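You operate a simulated robot arm through the tools that you are given. There is no shell and no other tool. Be economical: measure what you need, move in short steps, check, and stop when the job is done.

Carry out the task below with a simulated two-armed robot. There is one attempt and no reset: what you move stays moved.

Task
On the upper left shelf of the right test stand, fold the grey rag in half.

It is judged by the outcome, as a careful person would: the job done as asked, and still so three seconds after it is handed in. It fails if anything else is knocked over, pushed out of place, dropped, spilled or broken. Flat cloth is picked up by pressing the open fingertips on it (5 to 10 N) and closing them slowly along it; thin cloth reads only 2 to 8 mm in the jaws.

Robot
Two 7-joint arms with two-finger parallel grippers on one trunk, on a base that drives. Base frame: it is fixed to the floor where the robot stands at the start and does not move with it; the origin is under the middle of the robot, x ahead of it, y to its left, z up; the surface under the hand at the start is at about z = 640. Lengths are in mm, angles in rad, forces in N, time in s.
The left shoulder is at the start at [80, 131, 947], the right one opposite. With the tool pointing down near the work surface each hand reaches from about 360 to 840 mm from the robot's upright axis, wherever it stands, measured 20 degrees to its own side. Places, roughly: grey rag [600, -100, 600]; upper left shelf of the right test stand [600, -200, 600]. Payload 1.57 kg a hand.
The tool frame of a hand sits at the grasp point between the pads (the TCP): z along the fingers, y along the line on which they close. The tips reach 30 mm beyond it. The gripper opens to 110 mm. The fingers are 24 mm wide and 12 mm thick; the gripper's body (48 by 112 mm) begins 78 mm behind the TCP.
Orientation is that of the tool frame in the base frame, as a unit quaternion [w, x, y, z]. With the fingers straight down and closing along the base's y, the tool's x points along the base's -x, its y along +y and its z along -z.

Tools
- The arms move only by the tool servo_tool. It takes "left_commands", "right_commands" or both (then of equal length, played together; a hand with none holds still); each is a list of rows, each a list of 3 entries, a list of its own where there are three numbers: the shift along the base's x, y, z in mm, then the turn, a rotation vector about the base's x, y, z in degrees, then the finger opening in mm, from 0 to 110. In form: [[[dx, dy, dz], [wx, wy, wz], fingers], ...]. A call has 1 to 8 rows; each row shifts and turns the commanded pose from where the row before left it. Each row takes 0.2 s and may step no farther than 50 mm and 0.15 rad from the row before; otherwise, or with a gripper value out of range, the whole call is refused. Where a pose cannot be reached the arm comes as near as it can. A force on the tool above 40 N (or 10 N above the force at the start of the call, whichever is more), or a blocked arm, ends the call early, and 0.2 s more pass. Each finger travels about 108 mm/s and halts on what it meets, pressing with about 28 N; the grip force reading is that of the motor and also rises with nothing between the fingers. The clock runs only during rows and for 0.2 s after the last one: add rows that do not move to give the fingers time. It gives the time, the measured TCP pose, the force on the tool (base axes), the opening and the grip force at its end, in the units of the frame above (readings bear some noise), with the torque about the TCP (base axes, N m) and any sound that the robot's microphone picked up, and new pictures: "show" is both (left out), scene, wrist or none (wrist: the cameras of the hands that moved).
- Cameras (640 x 400 px; columns grow to the right, rows downward): "scene" is now at [-60.7, -5.6, 1398.9]; the picture's right is [-0.08, -1.00, 0.00], its down [-0.75, 0.06, -0.66] and it looks along [0.66, -0.05, -0.75] (base axes); focal length 276 px, centre (320, 200). "left" rides on the left gripper at [70, -16, -141] in its tool frame; the picture's right is [0.23, 0.97, 0.00], its down [-0.85, 0.20, -0.48] and it looks along [-0.47, 0.11, 0.88] (tool axes); focal length 222 px, centre (320, 200). "right" rides on the right gripper at [70, 16, -141] in its tool frame; the picture's right is [-0.23, 0.97, 0.00], its down [-0.86, -0.20, -0.48] and it looks along [-0.47, -0.11, 0.88] (tool axes); focal length 222 px, centre (320, 200). There is no depth. A picture from a camera that has moved, and an enlarged one, comes with that camera's place and axes in the base frame and with its lens.
- steer(legs): drives the robot by 1 to 6 legs, each [ahead, left, turn to the left] in mm, mm and rad, along the robot's own axes; the way and the turn of a leg run together, so that a leg with both is an arc; at most 1500 mm and 3.142 rad a leg. The arms and the cameras ride along, it lands a little off, and it stops where it bumps. It gives what a move gives, and a new picture of the scene camera.
- head_to(pan, tilt): turns the head with the scene camera to pan (to the left, within 1.902 rad either way) and tilt (down, from -0.506 to 1.204), counted from straight ahead of the robot. It gives what a move gives, and a new picture of the scene camera.
- enlarge(camera, box): a new picture of the part [left, top, right, bottom] of that camera's present view, enlarged. No time passes.
- finish_job(): hands the job in; it is judged then, once.

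Go step by step. Nothing tells you exact positions but the pictures and the camera data: compare them with the known pose of the tool, close in by small moves and look again before you grip or let go. The budget is 120 turns and 260 pictures, counting those below and the enlarged ones. Unless the task says otherwise, let go and move clear before handing in, and close with one line.

The tools are called after "Call:" as name(argument=value, ...) on one line, values as JSON. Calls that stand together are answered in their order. servo_tool: Moves the arms, as the interface text tells. Its arguments: {"type":"object","properties":{"left_commands":{"type":"array"},"right_commands":{"type":"array"},"show":{"type":"string","enum":["both","scene","wrist","none"]}},"required":[]} The other tools are called the same way: steer (legs) drives the base; head_to (pan, tilt) turns the head that bears the scene camera; enlarge (camera, box) takes an enlarged picture of a part of a camera's view; finish_job () hands the job in.

At the start:

```text
clock: 0.0
left_tool_pos: [586.4, 108.0, 815.8]
left_orientation: [0.001, 0.0, 1.0, 0.0]
left_ft_force: [0.0, -0.4, -0.1]
left_wrist_torque: [0.05, 0.02, -0.02]
left_gripper_width: 110.0
left_gripper_force: 0.0
right_tool_pos: [362.1, -237.3, 904.8]
right_orientation: [-0.001, -0.001, 1.0, 0.001]
right_ft_force: [0.3, -0.7, 1.0]
right_wrist_torque: [-0.01, -0.01, 0.0]
right_gripper_width: 109.9
right_gripper_force: 0.1
robot x, y, heading: [1.3, 1.1, -0.002]
head pan, tilt: [-0.08, 0.85]
```

scene: 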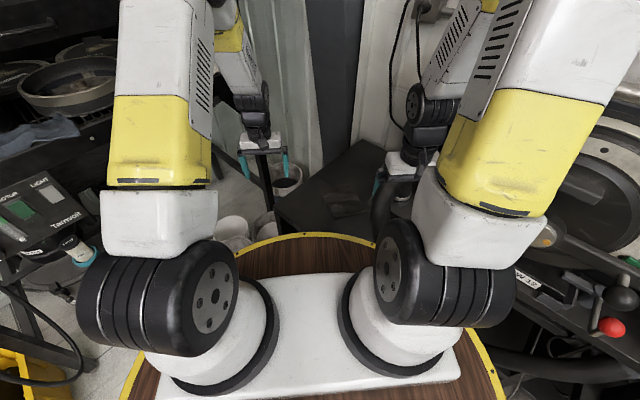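
right: 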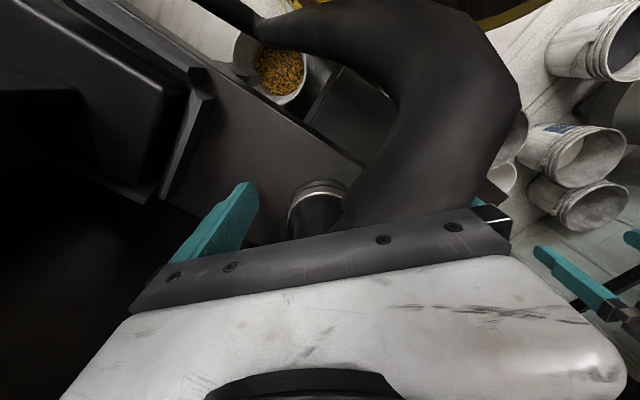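
left: 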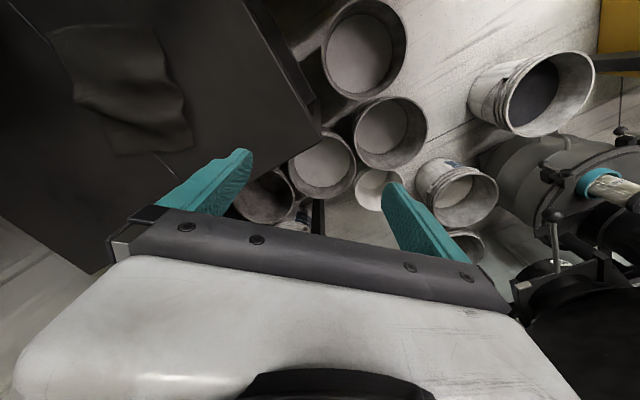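

The left wrist camera shows a dark shelf with a dark grey rag lying on it; I enlarge both views to locate it.

Call:
enlarge(camera="scene", box=[230, 100, 450, 240])

Call:
enlarge(camera="left", box=[0, 0, 340, 212])

```text
2.86 times, centred on (340, 170) of scene
camera zoom: at [-60.7, -5.6, 1398.9], right [-0.08, -1.0, 0.0], down [-0.75, 0.06, -0.66], along [0.66, -0.05, -0.75], focal length 788 px, centre (263, 286)
```

zoom: 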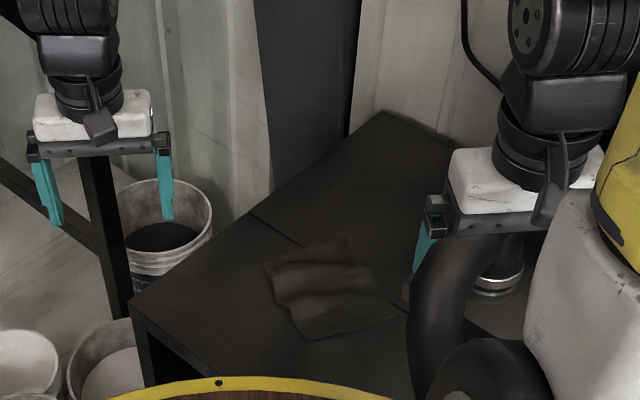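

```text
1.88 times, centred on (170, 106) of left
camera zoom: at [517.1, 92.5, 957.1], right [-0.23, 0.97, 0.0], down [0.85, 0.2, 0.48], along [0.47, 0.11, -0.88], focal length 418 px, centre (602, 377)
```

zoom: 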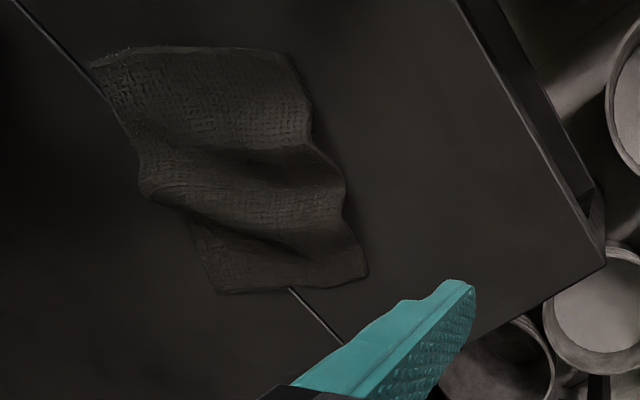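

By triangulating both views I get the rag flat on a shelf at z≈641, with corners near (546,-220), (514,-103), (645,-60) and (684,-174). I look around to the right to see what stands near the right arm.

Call:
head_to(pan=-0.5, tilt=0.8)

```text
clock: 0.9
left_tool_pos: [587.2, 108.9, 816.0]
left_orientation: [-0.001, 0.0, 1.0, 0.0]
left_ft_force: [-0.6, 0.3, 0.4]
left_wrist_torque: [0.02, -0.03, 0.0]
left_gripper_width: 109.9
left_gripper_force: 0.1
right_tool_pos: [361.4, -237.8, 905.8]
right_orientation: [0.0, 0.0, 1.0, 0.0]
right_ft_force: [0.3, -0.3, -0.5]
right_wrist_torque: [0.0, -0.04, 0.02]
right_gripper_width: 110.0
right_gripper_force: 0.1
robot x, y, heading: [0.9, 2.4, 0.002]
head pan, tilt: [-0.499, 0.799]
camera scene: at [-67.8, -37.9, 1402.9], right [-0.48, -0.88, 0.0], down [-0.63, 0.34, -0.7], along [0.61, -0.33, -0.72], focal length 276 px, centre (320, 200)
```

scene: 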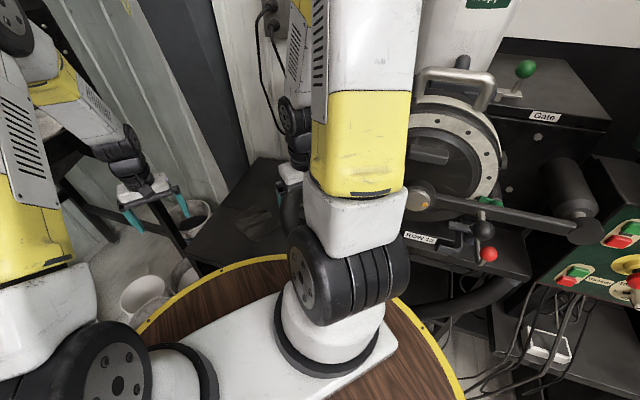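

Call:
enlarge(camera="scene", box=[200, 120, 360, 280])

Call:
enlarge(camera="right", box=[100, 0, 580, 260])

```text
2.50 times, centred on (280, 200) of scene
camera zoom: at [-67.8, -37.9, 1402.9], right [-0.48, -0.88, 0.0], down [-0.63, 0.34, -0.7], along [0.61, -0.33, -0.72], focal length 690 px, centre (420, 200)
```

zoom: 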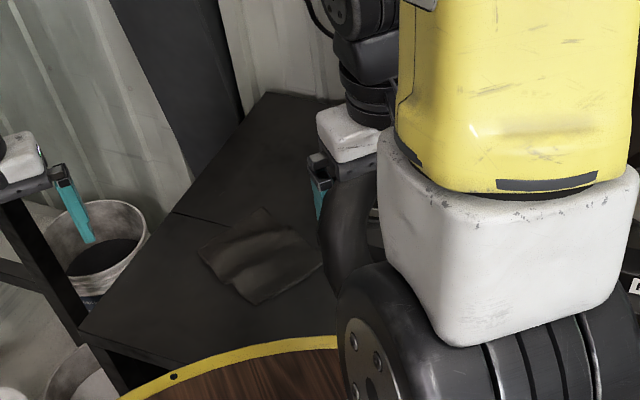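

```text
1.33 times, centred on (340, 130) of right
camera zoom: at [292.3, -221.2, 1048.5], right [0.23, 0.97, 0.0], down [0.86, -0.2, 0.48], along [0.47, -0.11, -0.88], focal length 296 px, centre (293, 293)
```

zoom: 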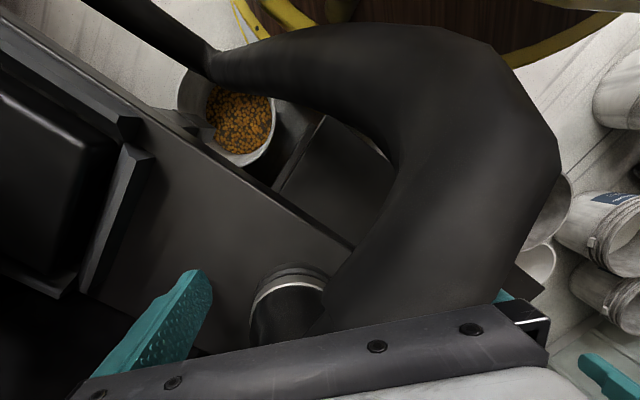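

The right side holds a thick black hose arching beside the right hand (about x 320–450, y below -150), so I leave the right arm still and work with the left hand. I turn it 75° so its fingers close across the rag's far edge, with its camera on the clear (left) side.

Call:
servo_tool(left_commands=[[[0, 0, 10], [0, 0, -8.4], 110], [[0, 0, 10], [0, 0, -8.4], 110], [[0, 0, 10], [0, 0, -8.4], 110], [[0, -15, 10], [0, 0, -8.4], 110], [[0, -15, 0], [0, 0, -8.4], 110], [[0, -15, 0], [0, 0, -8.4], 110], [[0, -15, 0], [0, 0, -8.4], 110], [[0, -15, 0], [0, 0, -8.4], 110]], show="wrist")

Call:
head_to(pan=-0.15, tilt=0.85)

```text
clock: 2.7
left_tool_pos: [587.2, 32.8, 857.1]
left_orientation: [0.001, 0.555, 0.832, -0.001]
left_ft_force: [-0.5, 0.6, 1.5]
left_wrist_torque: [-0.01, -0.01, -0.01]
left_gripper_width: 110.0
left_gripper_force: 0.2
right_tool_pos: [363.5, -237.3, 905.9]
right_orientation: [0.0, 0.0, 1.0, 0.0]
right_ft_force: [-0.2, -0.4, 1.4]
right_wrist_torque: [-0.03, -0.01, -0.01]
right_gripper_width: 110.1
right_gripper_force: 0.2
robot x, y, heading: [0.2, -2.2, 0.0]
head pan, tilt: [-0.499, 0.799]
camera left: at [545.2, 91.4, 997.0], right [0.81, 0.58, 0.0], down [0.51, -0.71, 0.48], along [0.28, -0.39, -0.88], focal length 222 px, centre (320, 200)
```

left: 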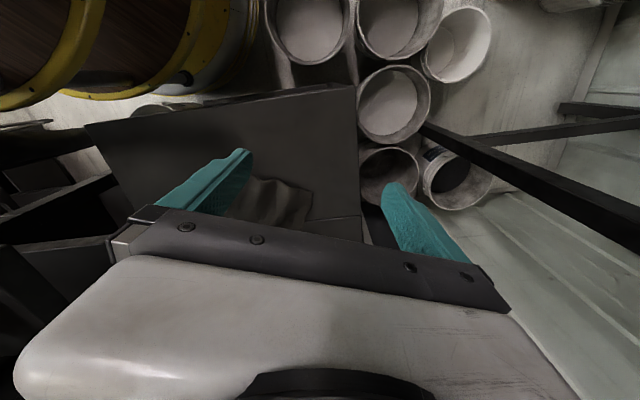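

```text
clock: 3.5
left_tool_pos: [586.6, 33.0, 856.5]
left_orientation: [0.0, 0.553, 0.833, 0.0]
left_ft_force: [-0.5, -0.7, 0.1]
left_wrist_torque: [-0.01, -0.01, 0.02]
left_gripper_width: 109.7
left_gripper_force: 0.0
right_tool_pos: [361.6, -237.6, 905.2]
right_orientation: [0.001, 0.0, 1.0, 0.0]
right_ft_force: [-0.3, 0.8, 0.0]
right_wrist_torque: [0.05, 0.01, -0.02]
right_gripper_width: 110.0
right_gripper_force: 0.0
robot x, y, heading: [0.4, -0.7, 0.001]
head pan, tilt: [-0.15, 0.85]
camera scene: at [-61.3, -11.1, 1398.9], right [-0.15, -0.99, 0.0], down [-0.74, 0.11, -0.66], along [0.65, -0.1, -0.75], focal length 276 px, centre (320, 200)
```

scene: 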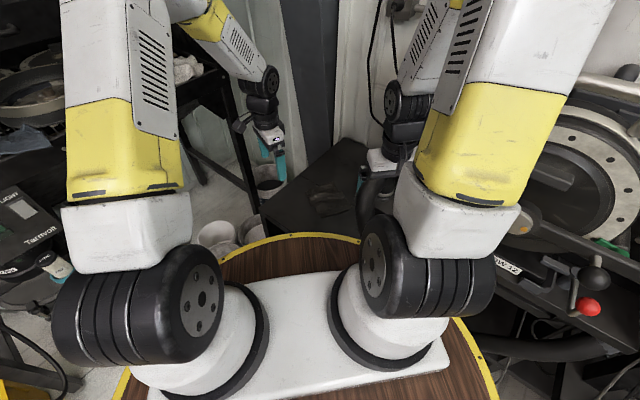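

The hand turned well. I move it above the rag's far edge, at about (660,-115), staying high.

Call:
servo_tool(left_commands=[[[15, -25, 0], [0, 0, -7.8], 110], [[15, -25, 0], [0, 0, 0], 110], [[15, -25, 0], [0, 0, 0], 110], [[15, -25, -15], [0, 0, 0], 110], [[13, -25, -15], [0, 0, 0], 110], [[0, -25, -15], [0, 0, 0], 110], [[0, 0, -15], [0, 0, 0], 110]])

```text
clock: 5.1
left_tool_pos: [661.1, -116.9, 797.4]
left_orientation: [0.0, 0.609, 0.793, -0.001]
left_ft_force: [-0.1, -0.9, -0.2]
left_wrist_torque: [0.0, 0.0, -0.01]
left_gripper_width: 110.1
left_gripper_force: 0.1
right_tool_pos: [362.4, -236.9, 905.6]
right_orientation: [0.0, 0.0, 1.0, -0.001]
right_ft_force: [-0.6, -0.1, -0.3]
right_wrist_torque: [-0.01, -0.02, 0.01]
right_gripper_width: 110.3
right_gripper_force: 0.1
robot x, y, heading: [-5.6, -1.1, 0.001]
head pan, tilt: [-0.15, 0.85]
camera scene: at [-61.4, -11.0, 1398.8], right [-0.15, -0.99, 0.0], down [-0.74, 0.11, -0.66], along [0.65, -0.1, -0.75], focal length 276 px, centre (320, 200)
camera left: at [626.9, -53.5, 937.5], right [0.88, 0.47, 0.0], down [0.41, -0.77, 0.48], along [0.23, -0.42, -0.88], focal length 222 px, centre (320, 200)
```

scene: 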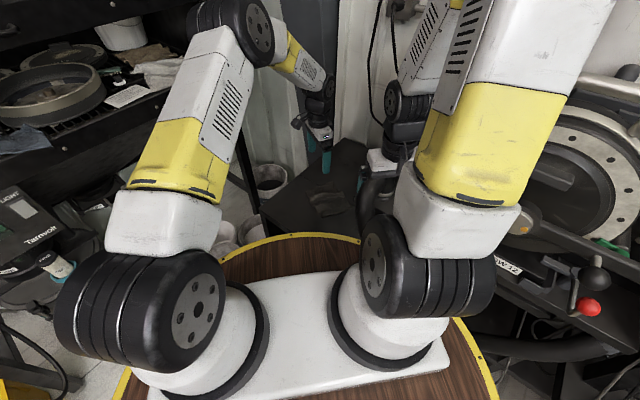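
left: 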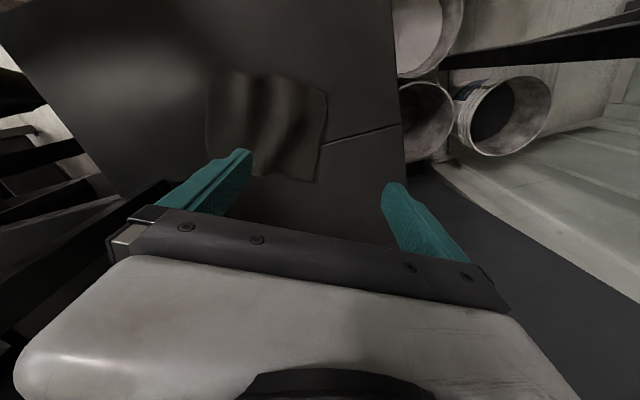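

Call:
enlarge(camera="left", box=[160, 40, 400, 190])

Call:
enlarge(camera="scene", box=[260, 110, 420, 210])

```text
2.67 times, centred on (280, 115) of left
camera zoom: at [626.9, -53.5, 937.5], right [0.88, 0.47, 0.0], down [0.41, -0.77, 0.48], along [0.23, -0.42, -0.88], focal length 592 px, centre (427, 427)
```

zoom: 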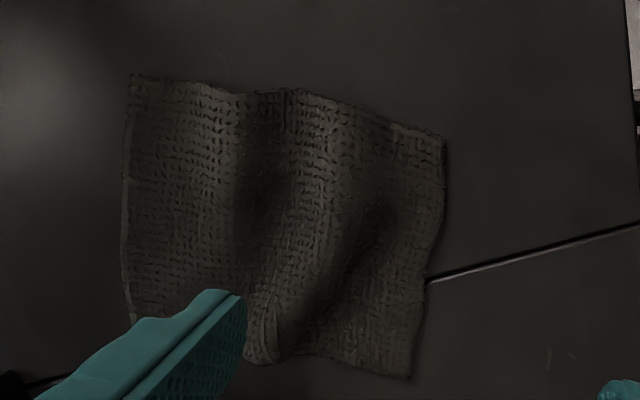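

```text
4.00 times, centred on (340, 160) of scene
camera zoom: at [-61.4, -11.0, 1398.8], right [-0.15, -0.99, 0.0], down [-0.74, 0.11, -0.66], along [0.65, -0.1, -0.75], focal length 1104 px, centre (240, 360)
```

zoom: 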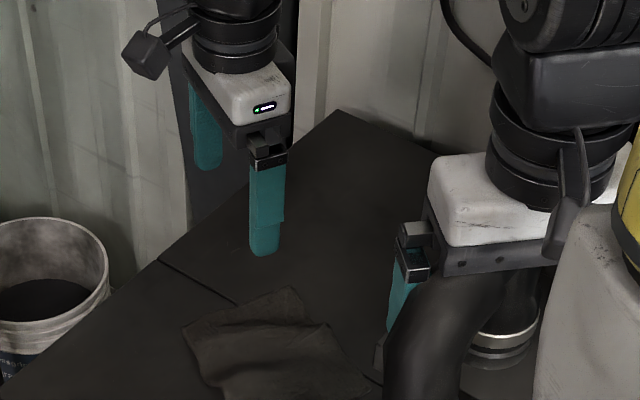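

The far edge runs from (641,-60) to (682,-173), with its middle near (663,-116). I line the fingers up about 24 mm inside the edge, narrowed to 26 mm, and come down close above.

Call:
servo_tool(left_commands=[[[-11, -4, -20], [0, 0, 5], 60], [[-10, -4, -20], [0, 0, 0], 26], [[0, 0, -20], [0, 0, 0], 26], [[0, 0, -20], [0, 0, 0], 26], [[0, 0, -12], [0, 0, 0], 26]])

Call:
enlarge(camera="left", box=[160, 20, 480, 220])

Call:
enlarge(camera="scene", box=[260, 130, 420, 230])

```text
clock: 6.3
left_tool_pos: [638.2, -122.4, 704.1]
left_orientation: [0.001, 0.574, 0.819, -0.001]
left_ft_force: [0.0, -0.3, -0.2]
left_wrist_torque: [0.01, -0.01, 0.0]
left_gripper_width: 25.9
left_gripper_force: 0.0
right_tool_pos: [363.1, -237.1, 906.0]
right_orientation: [-0.001, 0.0, 1.0, 0.001]
right_ft_force: [0.2, -0.1, 0.2]
right_wrist_torque: [0.01, 0.0, -0.02]
right_gripper_width: 109.9
right_gripper_force: 0.0
robot x, y, heading: [0.4, -1.3, 0.002]
head pan, tilt: [-0.15, 0.85]
camera scene: at [-61.4, -11.1, 1398.8], right [-0.15, -0.99, 0.0], down [-0.74, 0.11, -0.66], along [0.65, -0.1, -0.75], focal length 276 px, centre (320, 200)
camera left: at [599.7, -63.9, 845.2], right [0.84, 0.55, 0.0], down [0.48, -0.73, 0.48], along [0.26, -0.4, -0.88], focal length 222 px, centre (320, 200)
```

scene: 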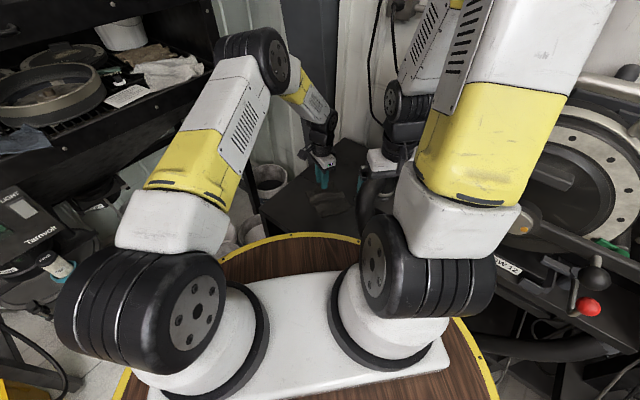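
left: 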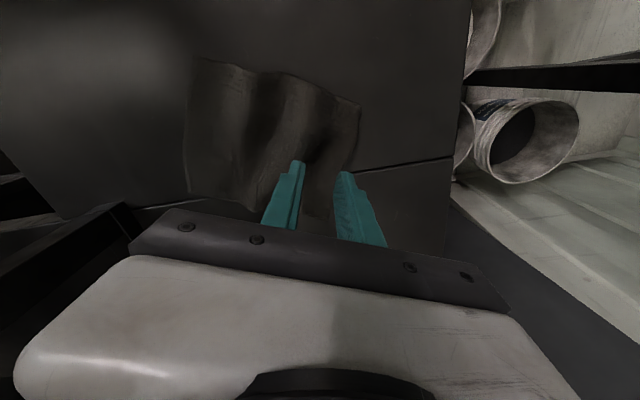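

```text
2.00 times, centred on (320, 120) of left
camera zoom: at [599.7, -63.9, 845.2], right [0.84, 0.55, 0.0], down [0.48, -0.73, 0.48], along [0.26, -0.4, -0.88], focal length 444 px, centre (320, 360)
```

zoom: 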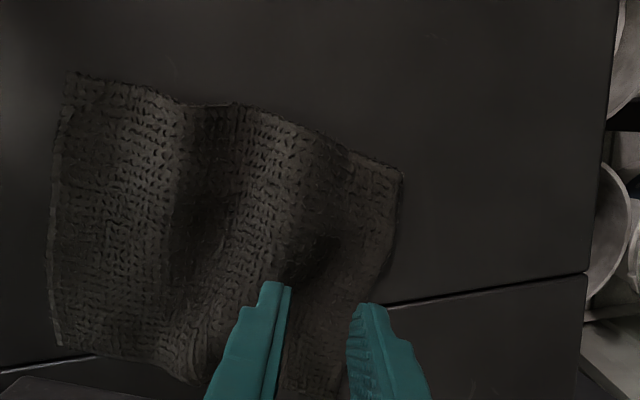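

```text
4.00 times, centred on (340, 180) of scene
camera zoom: at [-61.4, -11.1, 1398.8], right [-0.15, -0.99, 0.0], down [-0.74, 0.11, -0.66], along [0.65, -0.1, -0.75], focal length 1104 px, centre (240, 280)
```

zoom: 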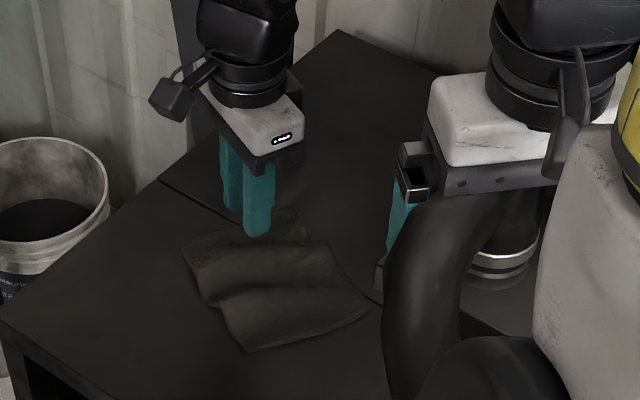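

The fingers straddle the strip inside the far edge, near the middle of it. I go down in small steps until I feel contact.

Call:
servo_tool(left_commands=[[[0, 0, -12], [0, 0, 0], 26], [[0, 0, -8], [0, 0, 0], 26], [[0, 0, -4], [0, 0, 0], 26], [[0, 0, -3], [0, 0, 0], 26], [[0, 0, -2], [0, 0, 0], 26], [[0, 0, 0], [0, 0, 0], 26]], show="wrist")

```text
clock: 7.7
left_tool_pos: [638.2, -123.9, 676.5]
left_orientation: [0.001, 0.574, 0.819, -0.001]
left_ft_force: [0.3, 0.6, 0.4]
left_wrist_torque: [0.0, 0.01, 0.0]
left_gripper_width: 26.0
left_gripper_force: 0.1
right_tool_pos: [362.1, -237.3, 905.9]
right_orientation: [0.001, 0.0, 1.0, 0.0]
right_ft_force: [0.4, -0.6, -0.5]
right_wrist_torque: [-0.01, 0.05, -0.03]
right_gripper_width: 109.7
right_gripper_force: 0.1
robot x, y, heading: [-0.3, -1.0, 0.001]
head pan, tilt: [-0.15, 0.85]
camera left: at [599.7, -63.7, 816.6], right [0.84, 0.55, 0.0], down [0.48, -0.73, 0.48], along [0.26, -0.4, -0.88], focal length 222 px, centre (320, 200)
```

left: 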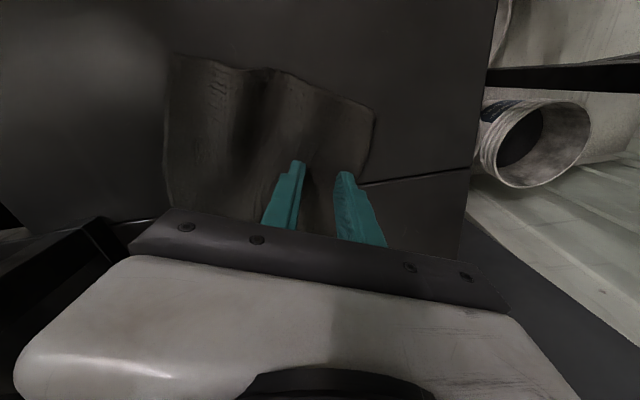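

Call:
servo_tool(left_commands=[[[0, 0, -2], [0, 0, 0], 26], [[0, 0, -2], [0, 0, 0], 26], [[0, 0, 0], [0, 0, 0], 26]], show="none")

```text
clock: 8.5
left_tool_pos: [637.6, -124.4, 673.7]
left_orientation: [0.0, 0.574, 0.819, -0.001]
left_ft_force: [-2.5, 0.2, 10.5]
left_wrist_torque: [0.0, 0.06, 0.03]
left_gripper_width: 25.9
left_gripper_force: 0.1
right_tool_pos: [362.1, -238.2, 905.7]
right_orientation: [-0.001, 0.0, 1.0, -0.001]
right_ft_force: [-0.3, 0.3, 0.2]
right_wrist_torque: [-0.01, -0.02, -0.01]
right_gripper_width: 109.7
right_gripper_force: 0.0
robot x, y, heading: [1.9, 0.9, -0.001]
head pan, tilt: [-0.15, 0.85]
```

Contact gives about 10 N. I ease up very slightly and close slowly.

Call:
servo_tool(left_commands=[[[0, 0, 0.5], [0, 0, 0], 23], [[0, 0, 0], [0, 0, 0], 19], [[0, 0, 0], [0, 0, 0], 15], [[0, 0, 0], [0, 0, 0], 11], [[0, 0, 0], [0, 0, 0], 7], [[0, 0, 0], [0, 0, 0], 3], [[0, 0, 0], [0, 0, 0], 0], [[0, 0, 0], [0, 0, 0], 0]], show="wrist")

Call:
enlarge(camera="left", box=[160, 20, 480, 220])

```text
clock: 10.3
left_tool_pos: [638.5, -123.4, 672.9]
left_orientation: [0.001, 0.573, 0.819, -0.002]
left_ft_force: [1.0, -0.2, 7.2]
left_wrist_torque: [-0.01, -0.06, 0.02]
left_gripper_width: 0.1
left_gripper_force: 20.9
right_tool_pos: [360.9, -237.8, 906.0]
right_orientation: [0.0, 0.0, 1.0, 0.001]
right_ft_force: [-0.9, 0.2, -0.5]
right_wrist_torque: [-0.03, 0.02, -0.01]
right_gripper_width: 110.0
right_gripper_force: 0.0
robot x, y, heading: [1.0, -1.3, -0.004]
head pan, tilt: [-0.15, 0.85]
camera left: at [600.0, -63.8, 813.7], right [0.84, 0.55, 0.0], down [0.48, -0.73, 0.48], along [0.26, -0.4, -0.88], focal length 222 px, centre (320, 200)
```

left: 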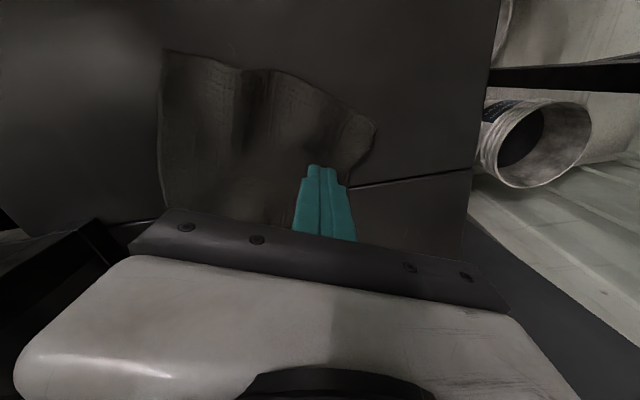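

```text
2.00 times, centred on (320, 120) of left
camera zoom: at [600.0, -63.8, 813.7], right [0.84, 0.55, 0.0], down [0.48, -0.73, 0.48], along [0.26, -0.4, -0.88], focal length 444 px, centre (320, 360)
```

zoom: 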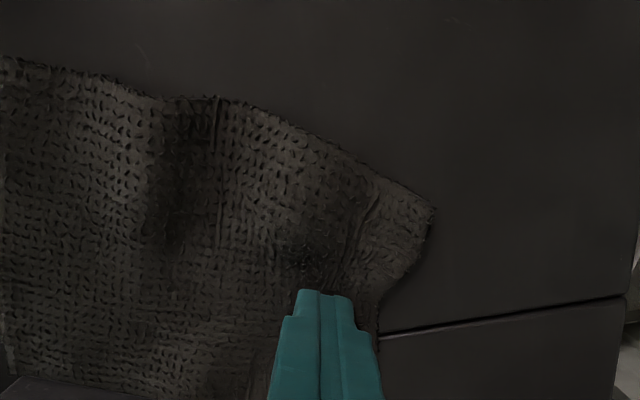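

The jaws read 0.1 mm, so the cloth probably slipped. I lift a little to check.

Call:
servo_tool(left_commands=[[[0, 0, 8], [0, 0, 0], 0], [[0, 0, 12], [0, 0, 0], 0], [[0, 0, 0], [0, 0, 0], 0]], show="none")

Call:
enlarge(camera="left", box=[160, 20, 480, 220])

Call:
enlarge(camera="scene", box=[260, 130, 420, 230])

```text
clock: 11.1
left_tool_pos: [637.5, -123.5, 693.9]
left_orientation: [0.0, 0.573, 0.819, -0.001]
left_ft_force: [0.0, -1.6, -0.4]
left_wrist_torque: [0.0, 0.02, -0.03]
left_gripper_width: 0.0
left_gripper_force: 21.2
right_tool_pos: [362.3, -237.7, 906.1]
right_orientation: [-0.001, 0.0, 1.0, 0.0]
right_ft_force: [0.5, 0.5, 0.4]
right_wrist_torque: [-0.01, 0.02, -0.03]
right_gripper_width: 109.9
right_gripper_force: 0.1
robot x, y, heading: [-0.3, -1.0, -0.001]
head pan, tilt: [-0.15, 0.85]
```

```text
2.00 times, centred on (320, 120) of left
camera zoom: at [600.5, -63.8, 833.8], right [0.84, 0.55, 0.0], down [0.48, -0.74, 0.48], along [0.26, -0.4, -0.88], focal length 444 px, centre (320, 360)
```

zoom: 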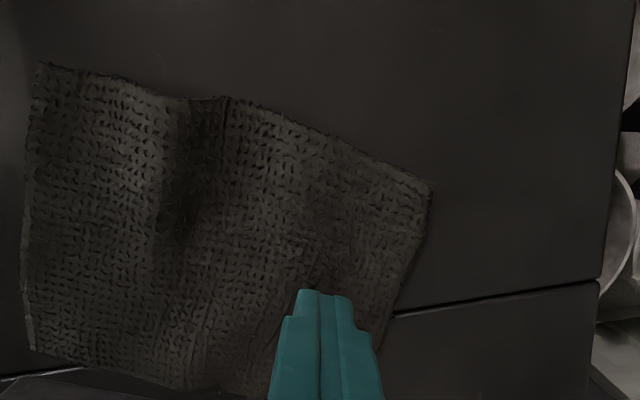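

```text
4.00 times, centred on (340, 180) of scene
camera zoom: at [-61.3, -11.1, 1398.8], right [-0.15, -0.99, 0.0], down [-0.74, 0.11, -0.66], along [0.65, -0.1, -0.75], focal length 1104 px, centre (240, 280)
```

zoom: 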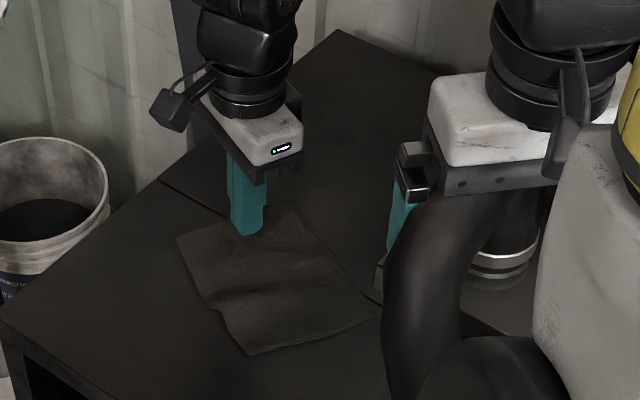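

The cloth slipped out but lay flatter, and its far edge's middle is now near (674,-115). I retry with a wider start (40 mm) and a much slower close.

Call:
servo_tool(left_commands=[[[4, -1, 6], [0, 0, 0], 20], [[4, -1, 0], [0, 0, 0], 40], [[0, 0, 0], [0, 0, 0], 40]], show="none")

Call:
enlarge(camera="left", box=[160, 20, 480, 220])

```text
clock: 11.9
left_tool_pos: [645.8, -125.3, 699.7]
left_orientation: [0.0, 0.574, 0.819, 0.0]
left_ft_force: [-0.4, -0.4, 0.2]
left_wrist_torque: [0.0, -0.03, -0.02]
left_gripper_width: 39.7
left_gripper_force: 0.1
right_tool_pos: [362.3, -237.5, 906.2]
right_orientation: [0.0, 0.0, 1.0, 0.0]
right_ft_force: [0.3, 0.2, 0.3]
right_wrist_torque: [-0.02, -0.04, -0.03]
right_gripper_width: 110.2
right_gripper_force: 0.1
robot x, y, heading: [1.3, 3.3, -0.002]
head pan, tilt: [-0.15, 0.85]
```

```text
2.00 times, centred on (320, 120) of left
camera zoom: at [608.1, -65.6, 840.0], right [0.84, 0.55, 0.0], down [0.48, -0.73, 0.48], along [0.26, -0.4, -0.88], focal length 444 px, centre (320, 360)
```

zoom: 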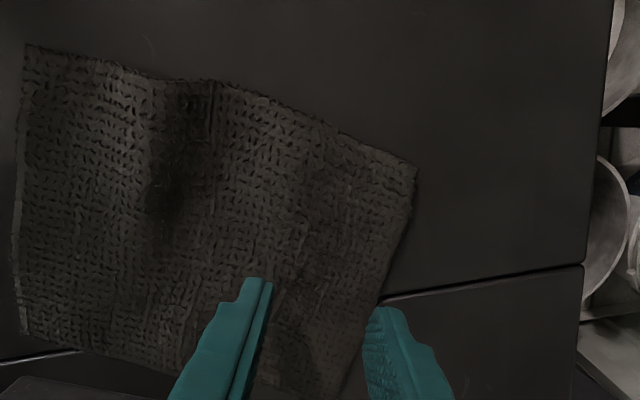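

Call:
servo_tool(left_commands=[[[0, 0, -12], [0, 0, 0], 40], [[0, 0, -8], [0, 0, 0], 40], [[0, 0, -3], [0, 0, 0], 40], [[0, 0, -2], [0, 0, 0], 40], [[0, 0, -1], [0, 0, 0], 40], [[0, 0, 0], [0, 0, 0], 40]], show="none")

```text
clock: 13.3
left_tool_pos: [647.0, -126.4, 672.4]
left_orientation: [0.001, 0.574, 0.819, -0.001]
left_ft_force: [-1.7, 2.0, 5.9]
left_wrist_torque: [0.03, -0.01, -0.01]
left_gripper_width: 39.9
left_gripper_force: 0.0
right_tool_pos: [362.0, -237.2, 906.2]
right_orientation: [0.0, 0.001, 1.0, 0.001]
right_ft_force: [-0.6, -0.1, 0.2]
right_wrist_torque: [0.01, 0.0, -0.02]
right_gripper_width: 109.9
right_gripper_force: 0.1
robot x, y, heading: [1.3, -0.5, -0.001]
head pan, tilt: [-0.15, 0.85]
```

Call:
servo_tool(left_commands=[[[0, 0, 0], [0, 0, 0], 38], [[0, 0, 0], [0, 0, 0], 36], [[0, 0, 0], [0, 0, 0], 34], [[0, 0, 0], [0, 0, 0], 32], [[0, 0, 0], [0, 0, 0], 30], [[0, 0, 0], [0, 0, 0], 28], [[0, 0, 0], [0, 0, 0], 26], [[0, 0, 0], [0, 0, 0], 24]], show="none")

Call:
enlarge(camera="left", box=[160, 20, 480, 220])

```text
clock: 15.1
left_tool_pos: [646.8, -125.1, 673.2]
left_orientation: [0.001, 0.574, 0.819, 0.0]
left_ft_force: [0.2, -0.2, 7.2]
left_wrist_torque: [-0.05, -0.01, 0.0]
left_gripper_width: 23.7
left_gripper_force: 0.1
right_tool_pos: [362.7, -237.3, 905.3]
right_orientation: [0.0, -0.001, 1.0, 0.0]
right_ft_force: [-0.7, 0.0, 0.2]
right_wrist_torque: [-0.01, -0.01, 0.01]
right_gripper_width: 110.2
right_gripper_force: 0.1
robot x, y, heading: [1.9, -0.7, -0.004]
head pan, tilt: [-0.15, 0.85]
```

```text
2.00 times, centred on (320, 120) of left
camera zoom: at [607.6, -66.0, 813.5], right [0.84, 0.55, 0.0], down [0.48, -0.73, 0.48], along [0.26, -0.4, -0.88], focal length 444 px, centre (320, 360)
```

zoom: 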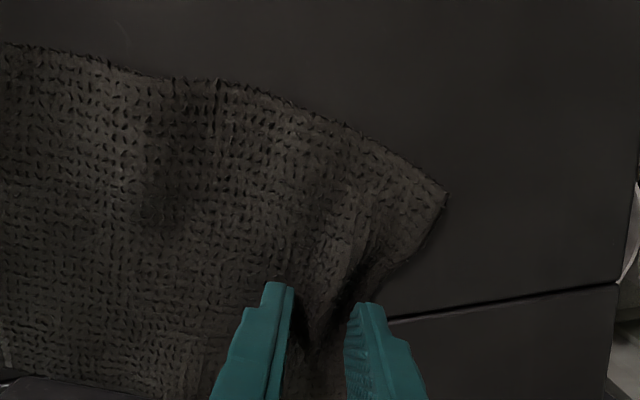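

A ridge is rising between the fingertips, so I keep closing slowly.

Call:
servo_tool(left_commands=[[[0, 0, 0], [0, 0, 0], 22], [[0, 0, 0], [0, 0, 0], 20], [[0, 0, 0], [0, 0, 0], 18], [[0, 0, 0], [0, 0, 0], 16], [[0, 0, 0], [0, 0, 0], 14], [[0, 0, 0], [0, 0, 0], 12], [[0, 0, 0], [0, 0, 0], 10], [[0, 0, 0], [0, 0, 0], 8]], show="none")

Call:
enlarge(camera="left", box=[160, 20, 480, 220])

```text
clock: 16.9
left_tool_pos: [645.7, -125.8, 672.7]
left_orientation: [0.001, 0.573, 0.819, 0.0]
left_ft_force: [-0.7, 0.0, 7.8]
left_wrist_torque: [0.01, -0.01, -0.02]
left_gripper_width: 8.8
left_gripper_force: 0.8
right_tool_pos: [361.5, -237.8, 904.8]
right_orientation: [0.001, 0.001, 1.0, 0.0]
right_ft_force: [0.4, -0.4, 0.3]
right_wrist_torque: [-0.01, 0.01, -0.04]
right_gripper_width: 109.9
right_gripper_force: 0.1
robot x, y, heading: [-1.4, -0.9, 0.005]
head pan, tilt: [-0.15, 0.85]
```

```text
2.00 times, centred on (320, 120) of left
camera zoom: at [607.6, -66.0, 813.5], right [0.84, 0.55, 0.0], down [0.48, -0.73, 0.48], along [0.26, -0.4, -0.88], focal length 444 px, centre (320, 360)
```

zoom: 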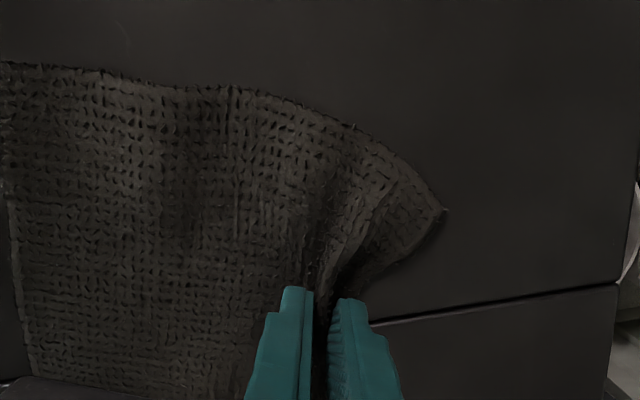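

Cloth is now between the fingers (8.8 mm, force rising). I close fully.

Call:
servo_tool(left_commands=[[[0, 0, 0], [0, 0, 0], 6], [[0, 0, 0], [0, 0, 0], 4], [[0, 0, 0], [0, 0, 0], 2], [[0, 0, 0], [0, 0, 0], 0], [[0, 0, 0], [0, 0, 0], 0]], show="none")

Call:
enlarge(camera="left", box=[160, 20, 480, 220])

```text
clock: 18.1
left_tool_pos: [645.9, -125.7, 673.2]
left_orientation: [0.001, 0.573, 0.819, 0.0]
left_ft_force: [-1.0, 0.2, 7.8]
left_wrist_torque: [-0.03, 0.06, -0.03]
left_gripper_width: 4.8
left_gripper_force: 25.0
right_tool_pos: [362.3, -236.3, 905.5]
right_orientation: [0.001, 0.0, 1.0, 0.0]
right_ft_force: [-0.1, 0.9, 0.0]
right_wrist_torque: [-0.03, 0.0, -0.02]
right_gripper_width: 110.1
right_gripper_force: 0.1
robot x, y, heading: [1.9, 4.8, 0.001]
head pan, tilt: [-0.15, 0.85]
```

```text
2.00 times, centred on (320, 120) of left
camera zoom: at [607.5, -66.0, 813.5], right [0.84, 0.55, 0.0], down [0.48, -0.73, 0.48], along [0.26, -0.4, -0.88], focal length 444 px, centre (320, 360)
```

zoom: 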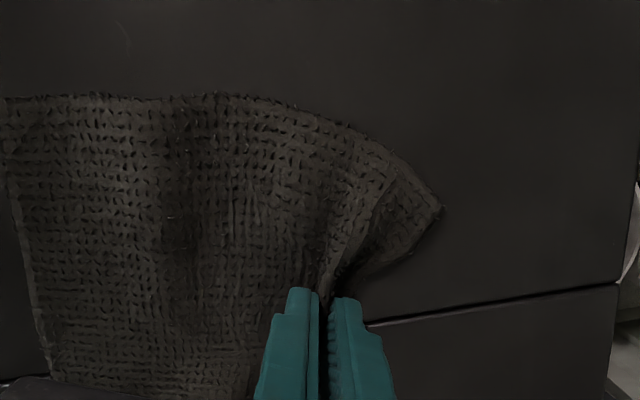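

Gripped at 4.8 mm. I lift it and start moving towards the near edge, then look.

Call:
servo_tool(left_commands=[[[0, 0, 12], [0, 0, 0], 0], [[-5, -2, 12], [0, 0, 0], 0], [[-8, -3, 12], [0, 0, 0], 0], [[-8, -3, 10], [0, 0, 0], 0], [[0, 0, 0], [0, 0, 0], 0]], show="none")

Call:
enlarge(camera="left", box=[120, 0, 480, 225])

Call:
enlarge(camera="scene", box=[260, 130, 420, 230])

```text
clock: 19.3
left_tool_pos: [625.8, -134.6, 719.3]
left_orientation: [0.0, 0.573, 0.819, 0.0]
left_ft_force: [0.1, 0.2, 0.7]
left_wrist_torque: [-0.04, -0.01, -0.01]
left_gripper_width: 4.6
left_gripper_force: 25.4
right_tool_pos: [362.8, -237.5, 905.3]
right_orientation: [0.0, 0.001, 1.0, 0.0]
right_ft_force: [-0.1, 0.0, -0.6]
right_wrist_torque: [-0.01, -0.01, -0.01]
right_gripper_width: 110.0
right_gripper_force: 0.0
robot x, y, heading: [0.1, 1.6, -0.003]
head pan, tilt: [-0.15, 0.85]
```

```text
1.78 times, centred on (300, 112) of left
camera zoom: at [586.5, -74.3, 859.7], right [0.84, 0.55, 0.0], down [0.48, -0.73, 0.48], along [0.26, -0.4, -0.88], focal length 395 px, centre (356, 356)
```

zoom: 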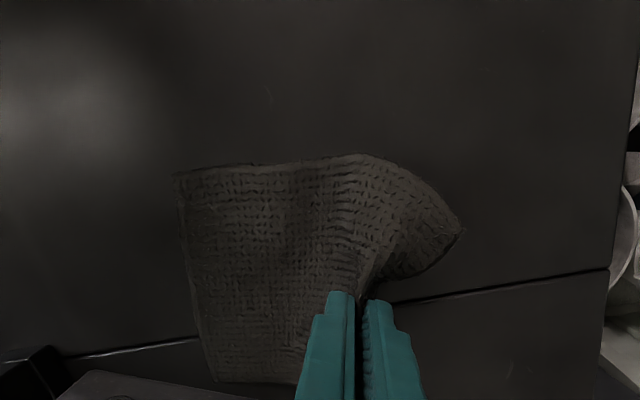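

```text
4.00 times, centred on (340, 180) of scene
camera zoom: at [-61.3, -11.1, 1398.8], right [-0.15, -0.99, 0.0], down [-0.74, 0.11, -0.66], along [0.65, -0.1, -0.75], focal length 1104 px, centre (240, 280)
```

zoom: 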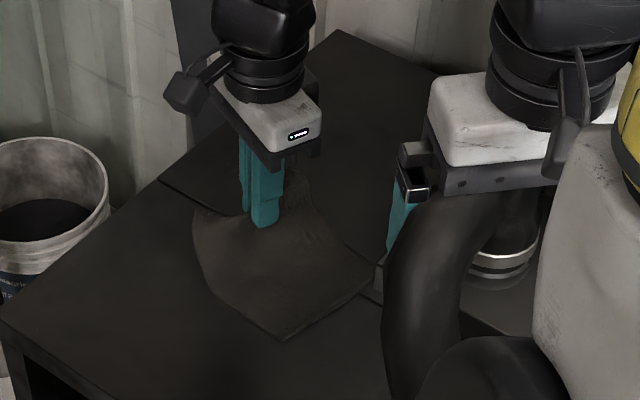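

The cloth hangs from the fingers with its gripped edge right at the outer finger. The near edge now runs from (520,-139) to (590,-238). I carry it in a low arc towards that edge, turning to stay parallel with it, and look halfway.

Call:
servo_tool(left_commands=[[[-8, -6, 7], [0, 0, 3], 0], [[-8, -6, 5], [0, 0, 3], 0], [[-8, -6, 3], [0, 0, 3], 0], [[-8, -6, 0], [0, 0, 3], 0], [[0, 0, 0], [0, 0, 0], 0]], show="none")

Call:
enlarge(camera="left", box=[120, 0, 480, 225])

Call:
enlarge(camera="scene", box=[260, 130, 420, 230])

```text
clock: 20.5
left_tool_pos: [593.4, -159.4, 734.8]
left_orientation: [0.001, 0.483, 0.875, 0.0]
left_ft_force: [0.2, -0.9, -1.1]
left_wrist_torque: [0.02, 0.06, -0.09]
left_gripper_width: 4.6
left_gripper_force: 25.3
right_tool_pos: [363.6, -237.1, 906.0]
right_orientation: [-0.001, 0.0, 1.0, 0.0]
right_ft_force: [0.5, 0.4, 0.2]
right_wrist_torque: [-0.01, 0.02, 0.04]
right_gripper_width: 110.1
right_gripper_force: 0.1
robot x, y, heading: [-1.3, 1.0, -0.0]
head pan, tilt: [-0.15, 0.85]
```

```text
1.78 times, centred on (300, 112) of left
camera zoom: at [543.1, -107.8, 874.4], right [0.7, 0.71, 0.0], down [0.62, -0.62, 0.48], along [0.34, -0.34, -0.88], focal length 395 px, centre (356, 356)
```

zoom: 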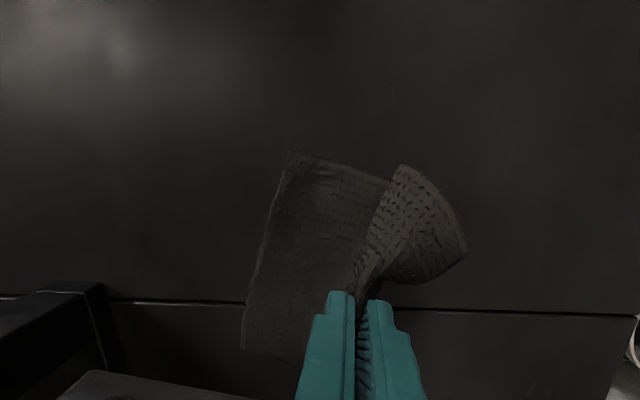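

```text
4.00 times, centred on (340, 180) of scene
camera zoom: at [-61.3, -11.1, 1398.8], right [-0.15, -0.99, 0.0], down [-0.74, 0.11, -0.66], along [0.65, -0.1, -0.75], focal length 1104 px, centre (240, 280)
```

zoom: 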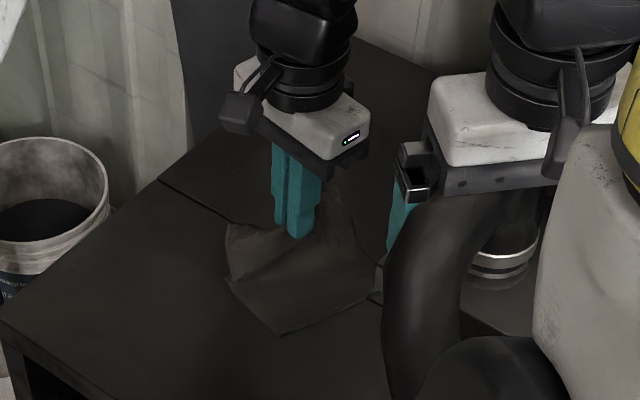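

The fold is forming well. The near edge's middle is around (548,-187), so I continue there and come down.

Call:
servo_tool(left_commands=[[[-9, -6, 0], [0, 0, -2], 0], [[-10, -6, -3], [0, 0, -2], 0], [[-9, -6, -8], [0, 0, 0], 0], [[-8, -5, -12], [0, 0, 0], 0], [[-2, -2, -12], [0, 0, 0], 0], [[0, 0, 0], [0, 0, 0], 0]], show="none")

Call:
enlarge(camera="left", box=[120, 0, 480, 225])

Call:
enlarge(camera="scene", box=[260, 130, 420, 230])

```text
clock: 21.9
left_tool_pos: [554.7, -184.3, 697.8]
left_orientation: [0.0, 0.515, 0.857, -0.001]
left_ft_force: [0.3, 0.5, 0.9]
left_wrist_torque: [-0.03, 0.02, 0.0]
left_gripper_width: 4.4
left_gripper_force: 25.4
right_tool_pos: [362.8, -236.9, 905.4]
right_orientation: [0.0, 0.0, 1.0, -0.001]
right_ft_force: [0.0, -0.1, 0.2]
right_wrist_torque: [-0.01, 0.02, 0.02]
right_gripper_width: 109.9
right_gripper_force: 0.0
robot x, y, heading: [-1.9, -0.0, -0.001]
head pan, tilt: [-0.15, 0.85]
```

```text
1.78 times, centred on (300, 112) of left
camera zoom: at [508.8, -128.8, 838.7], right [0.75, 0.66, 0.0], down [0.58, -0.66, 0.48], along [0.32, -0.36, -0.88], focal length 395 px, centre (356, 356)
```

zoom: 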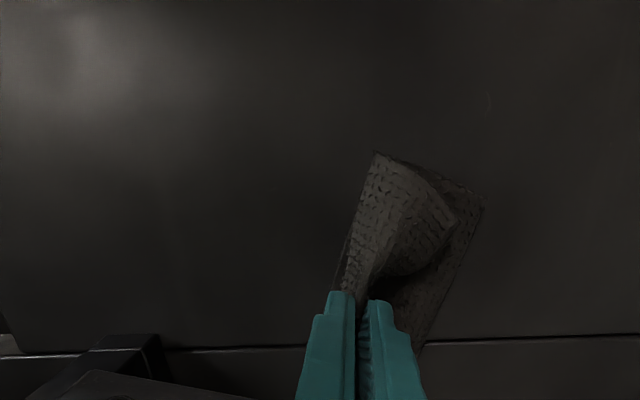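

```text
4.00 times, centred on (340, 180) of scene
camera zoom: at [-61.3, -11.1, 1398.8], right [-0.15, -0.99, 0.0], down [-0.74, 0.11, -0.66], along [0.65, -0.1, -0.75], focal length 1104 px, centre (240, 280)
```

zoom: 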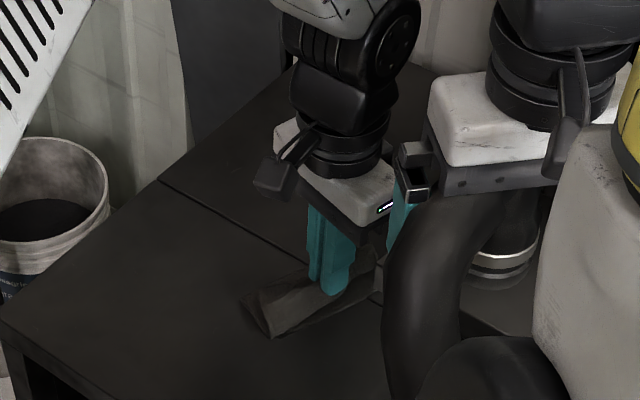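

The fold is over the near edge. I lower it onto the bottom layer, open slightly and lift clear to look.

Call:
servo_tool(left_commands=[[[-3, -1, -8], [0, 0, 0], 0], [[-2, -1, -7], [0, 0, 0], 0], [[0, 0, 0], [0, 0, 0], 0], [[0, 0, 0], [0, 0, 0], 12], [[0, 0, 0], [0, 0, 0], 24], [[0, 0, 6], [0, 0, 0], 24], [[0, 0, 20], [0, 0, 0], 24], [[0, 0, 30], [0, 0, 0], 24]], show="none")

Call:
servo_tool(left_commands=[[[5, 30, 20], [0, 0, 0], 24], [[10, 40, 20], [0, 0, 0], 24], [[10, 40, 10], [0, 0, 0], 24], [[0, 20, 0], [0, 0, 0], 24]], show="none")

Call:
enlarge(camera="left", box=[80, 0, 480, 250])

Call:
enlarge(camera="scene", box=[260, 130, 420, 230])

```text
clock: 23.7
left_tool_pos: [550.2, -186.1, 740.1]
left_orientation: [0.001, 0.515, 0.857, 0.001]
left_ft_force: [0.5, 0.7, -0.3]
left_wrist_torque: [-0.03, 0.02, -0.01]
left_gripper_width: 24.0
left_gripper_force: 0.1
right_tool_pos: [362.2, -238.1, 905.5]
right_orientation: [0.0, 0.0, 1.0, 0.001]
right_ft_force: [0.1, 0.0, -0.4]
right_wrist_torque: [0.02, 0.03, 0.01]
right_gripper_width: 110.1
right_gripper_force: 0.1
robot x, y, heading: [1.9, -0.2, -0.004]
head pan, tilt: [-0.15, 0.85]
```

```text
clock: 24.7
left_tool_pos: [573.9, -55.2, 789.8]
left_orientation: [-0.001, 0.516, 0.856, -0.001]
left_ft_force: [-0.3, -1.0, 0.3]
left_wrist_torque: [-0.02, 0.0, 0.04]
left_gripper_width: 24.0
left_gripper_force: 0.1
right_tool_pos: [361.5, -238.5, 906.1]
right_orientation: [-0.001, 0.0, 1.0, 0.0]
right_ft_force: [0.5, 0.4, -0.2]
right_wrist_torque: [0.04, 0.02, 0.02]
right_gripper_width: 110.0
right_gripper_force: 0.0
robot x, y, heading: [3.5, 1.5, -0.002]
head pan, tilt: [-0.15, 0.85]
```

```text
1.60 times, centred on (280, 125) of left
camera zoom: at [527.5, -2.0, 930.2], right [0.75, 0.66, 0.0], down [0.58, -0.66, 0.48], along [0.31, -0.36, -0.88], focal length 355 px, centre (384, 320)
```

zoom: 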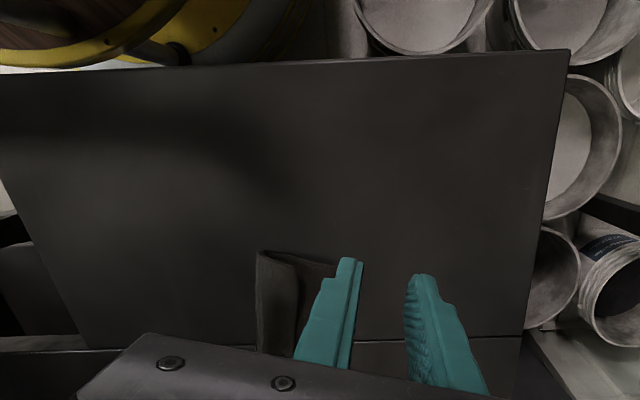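

```text
4.00 times, centred on (340, 180) of scene
camera zoom: at [-61.3, -11.3, 1398.8], right [-0.15, -0.99, 0.0], down [-0.74, 0.11, -0.66], along [0.65, -0.1, -0.75], focal length 1104 px, centre (240, 280)
```

zoom: 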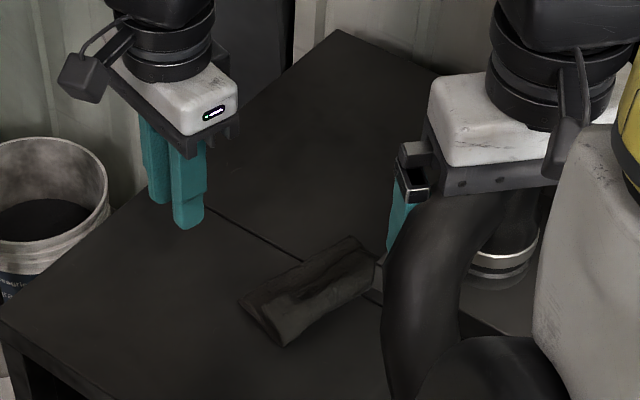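

It now lies in a folded strip. I look closer from both cameras.

Call:
servo_tool(left_commands=[[[0, -30, 10], [0, 0, 0], 100], [[0, -30, 10], [0, 0, 0], 110], [[10, -30, 0], [0, 0, 0], 110], [[10, -20, 0], [0, 0, 0], 110]], show="none")

Call:
enlarge(camera="left", box=[100, 0, 420, 200])

Call:
enlarge(camera="scene", box=[300, 170, 380, 220])

```text
clock: 25.7
left_tool_pos: [595.5, -164.9, 811.0]
left_orientation: [0.001, 0.514, 0.858, -0.001]
left_ft_force: [-0.5, -0.1, 0.0]
left_wrist_torque: [-0.04, -0.03, -0.01]
left_gripper_width: 110.0
left_gripper_force: 0.1
right_tool_pos: [362.5, -237.7, 906.1]
right_orientation: [-0.001, 0.0, 1.0, 0.0]
right_ft_force: [0.7, 0.4, -0.3]
right_wrist_torque: [-0.01, 0.0, 0.01]
right_gripper_width: 109.6
right_gripper_force: 0.0
robot x, y, heading: [-1.7, -0.7, -0.003]
head pan, tilt: [-0.15, 0.85]
```

```text
2.00 times, centred on (260, 100) of left
camera zoom: at [547.7, -110.0, 950.1], right [0.75, 0.66, 0.0], down [0.58, -0.66, 0.48], along [0.32, -0.36, -0.88], focal length 444 px, centre (440, 400)
```

zoom: 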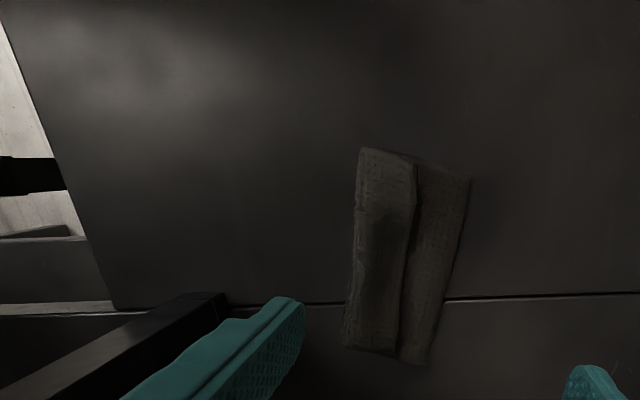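

```text
8.00 times, centred on (340, 195) of scene
camera zoom: at [-61.4, -10.8, 1398.8], right [-0.15, -0.99, 0.0], down [-0.74, 0.11, -0.66], along [0.65, -0.1, -0.75], focal length 2207 px, centre (160, 240)
```

zoom: 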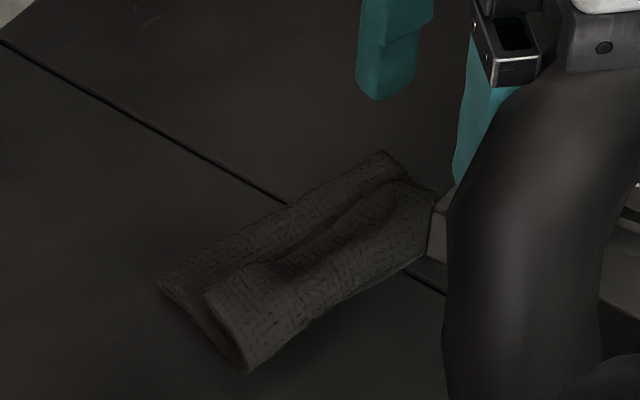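

Call:
enlarge(camera="left", box=[255, 60, 351, 190])

Call:
enlarge(camera="scene", box=[316, 184, 360, 220])

```text
3.08 times, centred on (303, 125) of left
camera zoom: at [547.7, -110.0, 950.1], right [0.75, 0.66, 0.0], down [0.58, -0.66, 0.48], along [0.32, -0.36, -0.88], focal length 684 px, centre (372, 431)
```

zoom: 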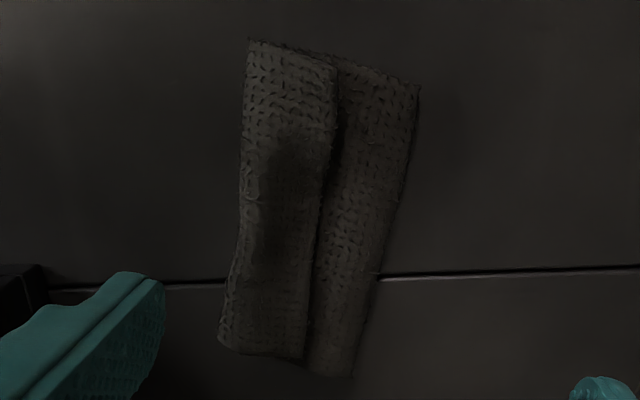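

```text
11.11 times, centred on (338, 202) of scene
camera zoom: at [-61.4, -10.8, 1398.8], right [-0.15, -0.99, 0.0], down [-0.74, 0.11, -0.66], along [0.65, -0.1, -0.75], focal length 3065 px, centre (120, 178)
```

zoom: 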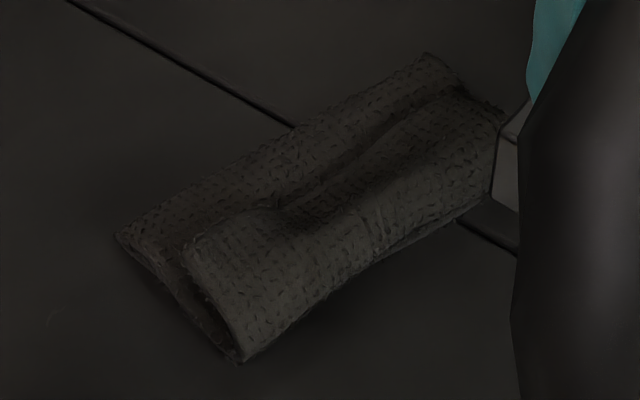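

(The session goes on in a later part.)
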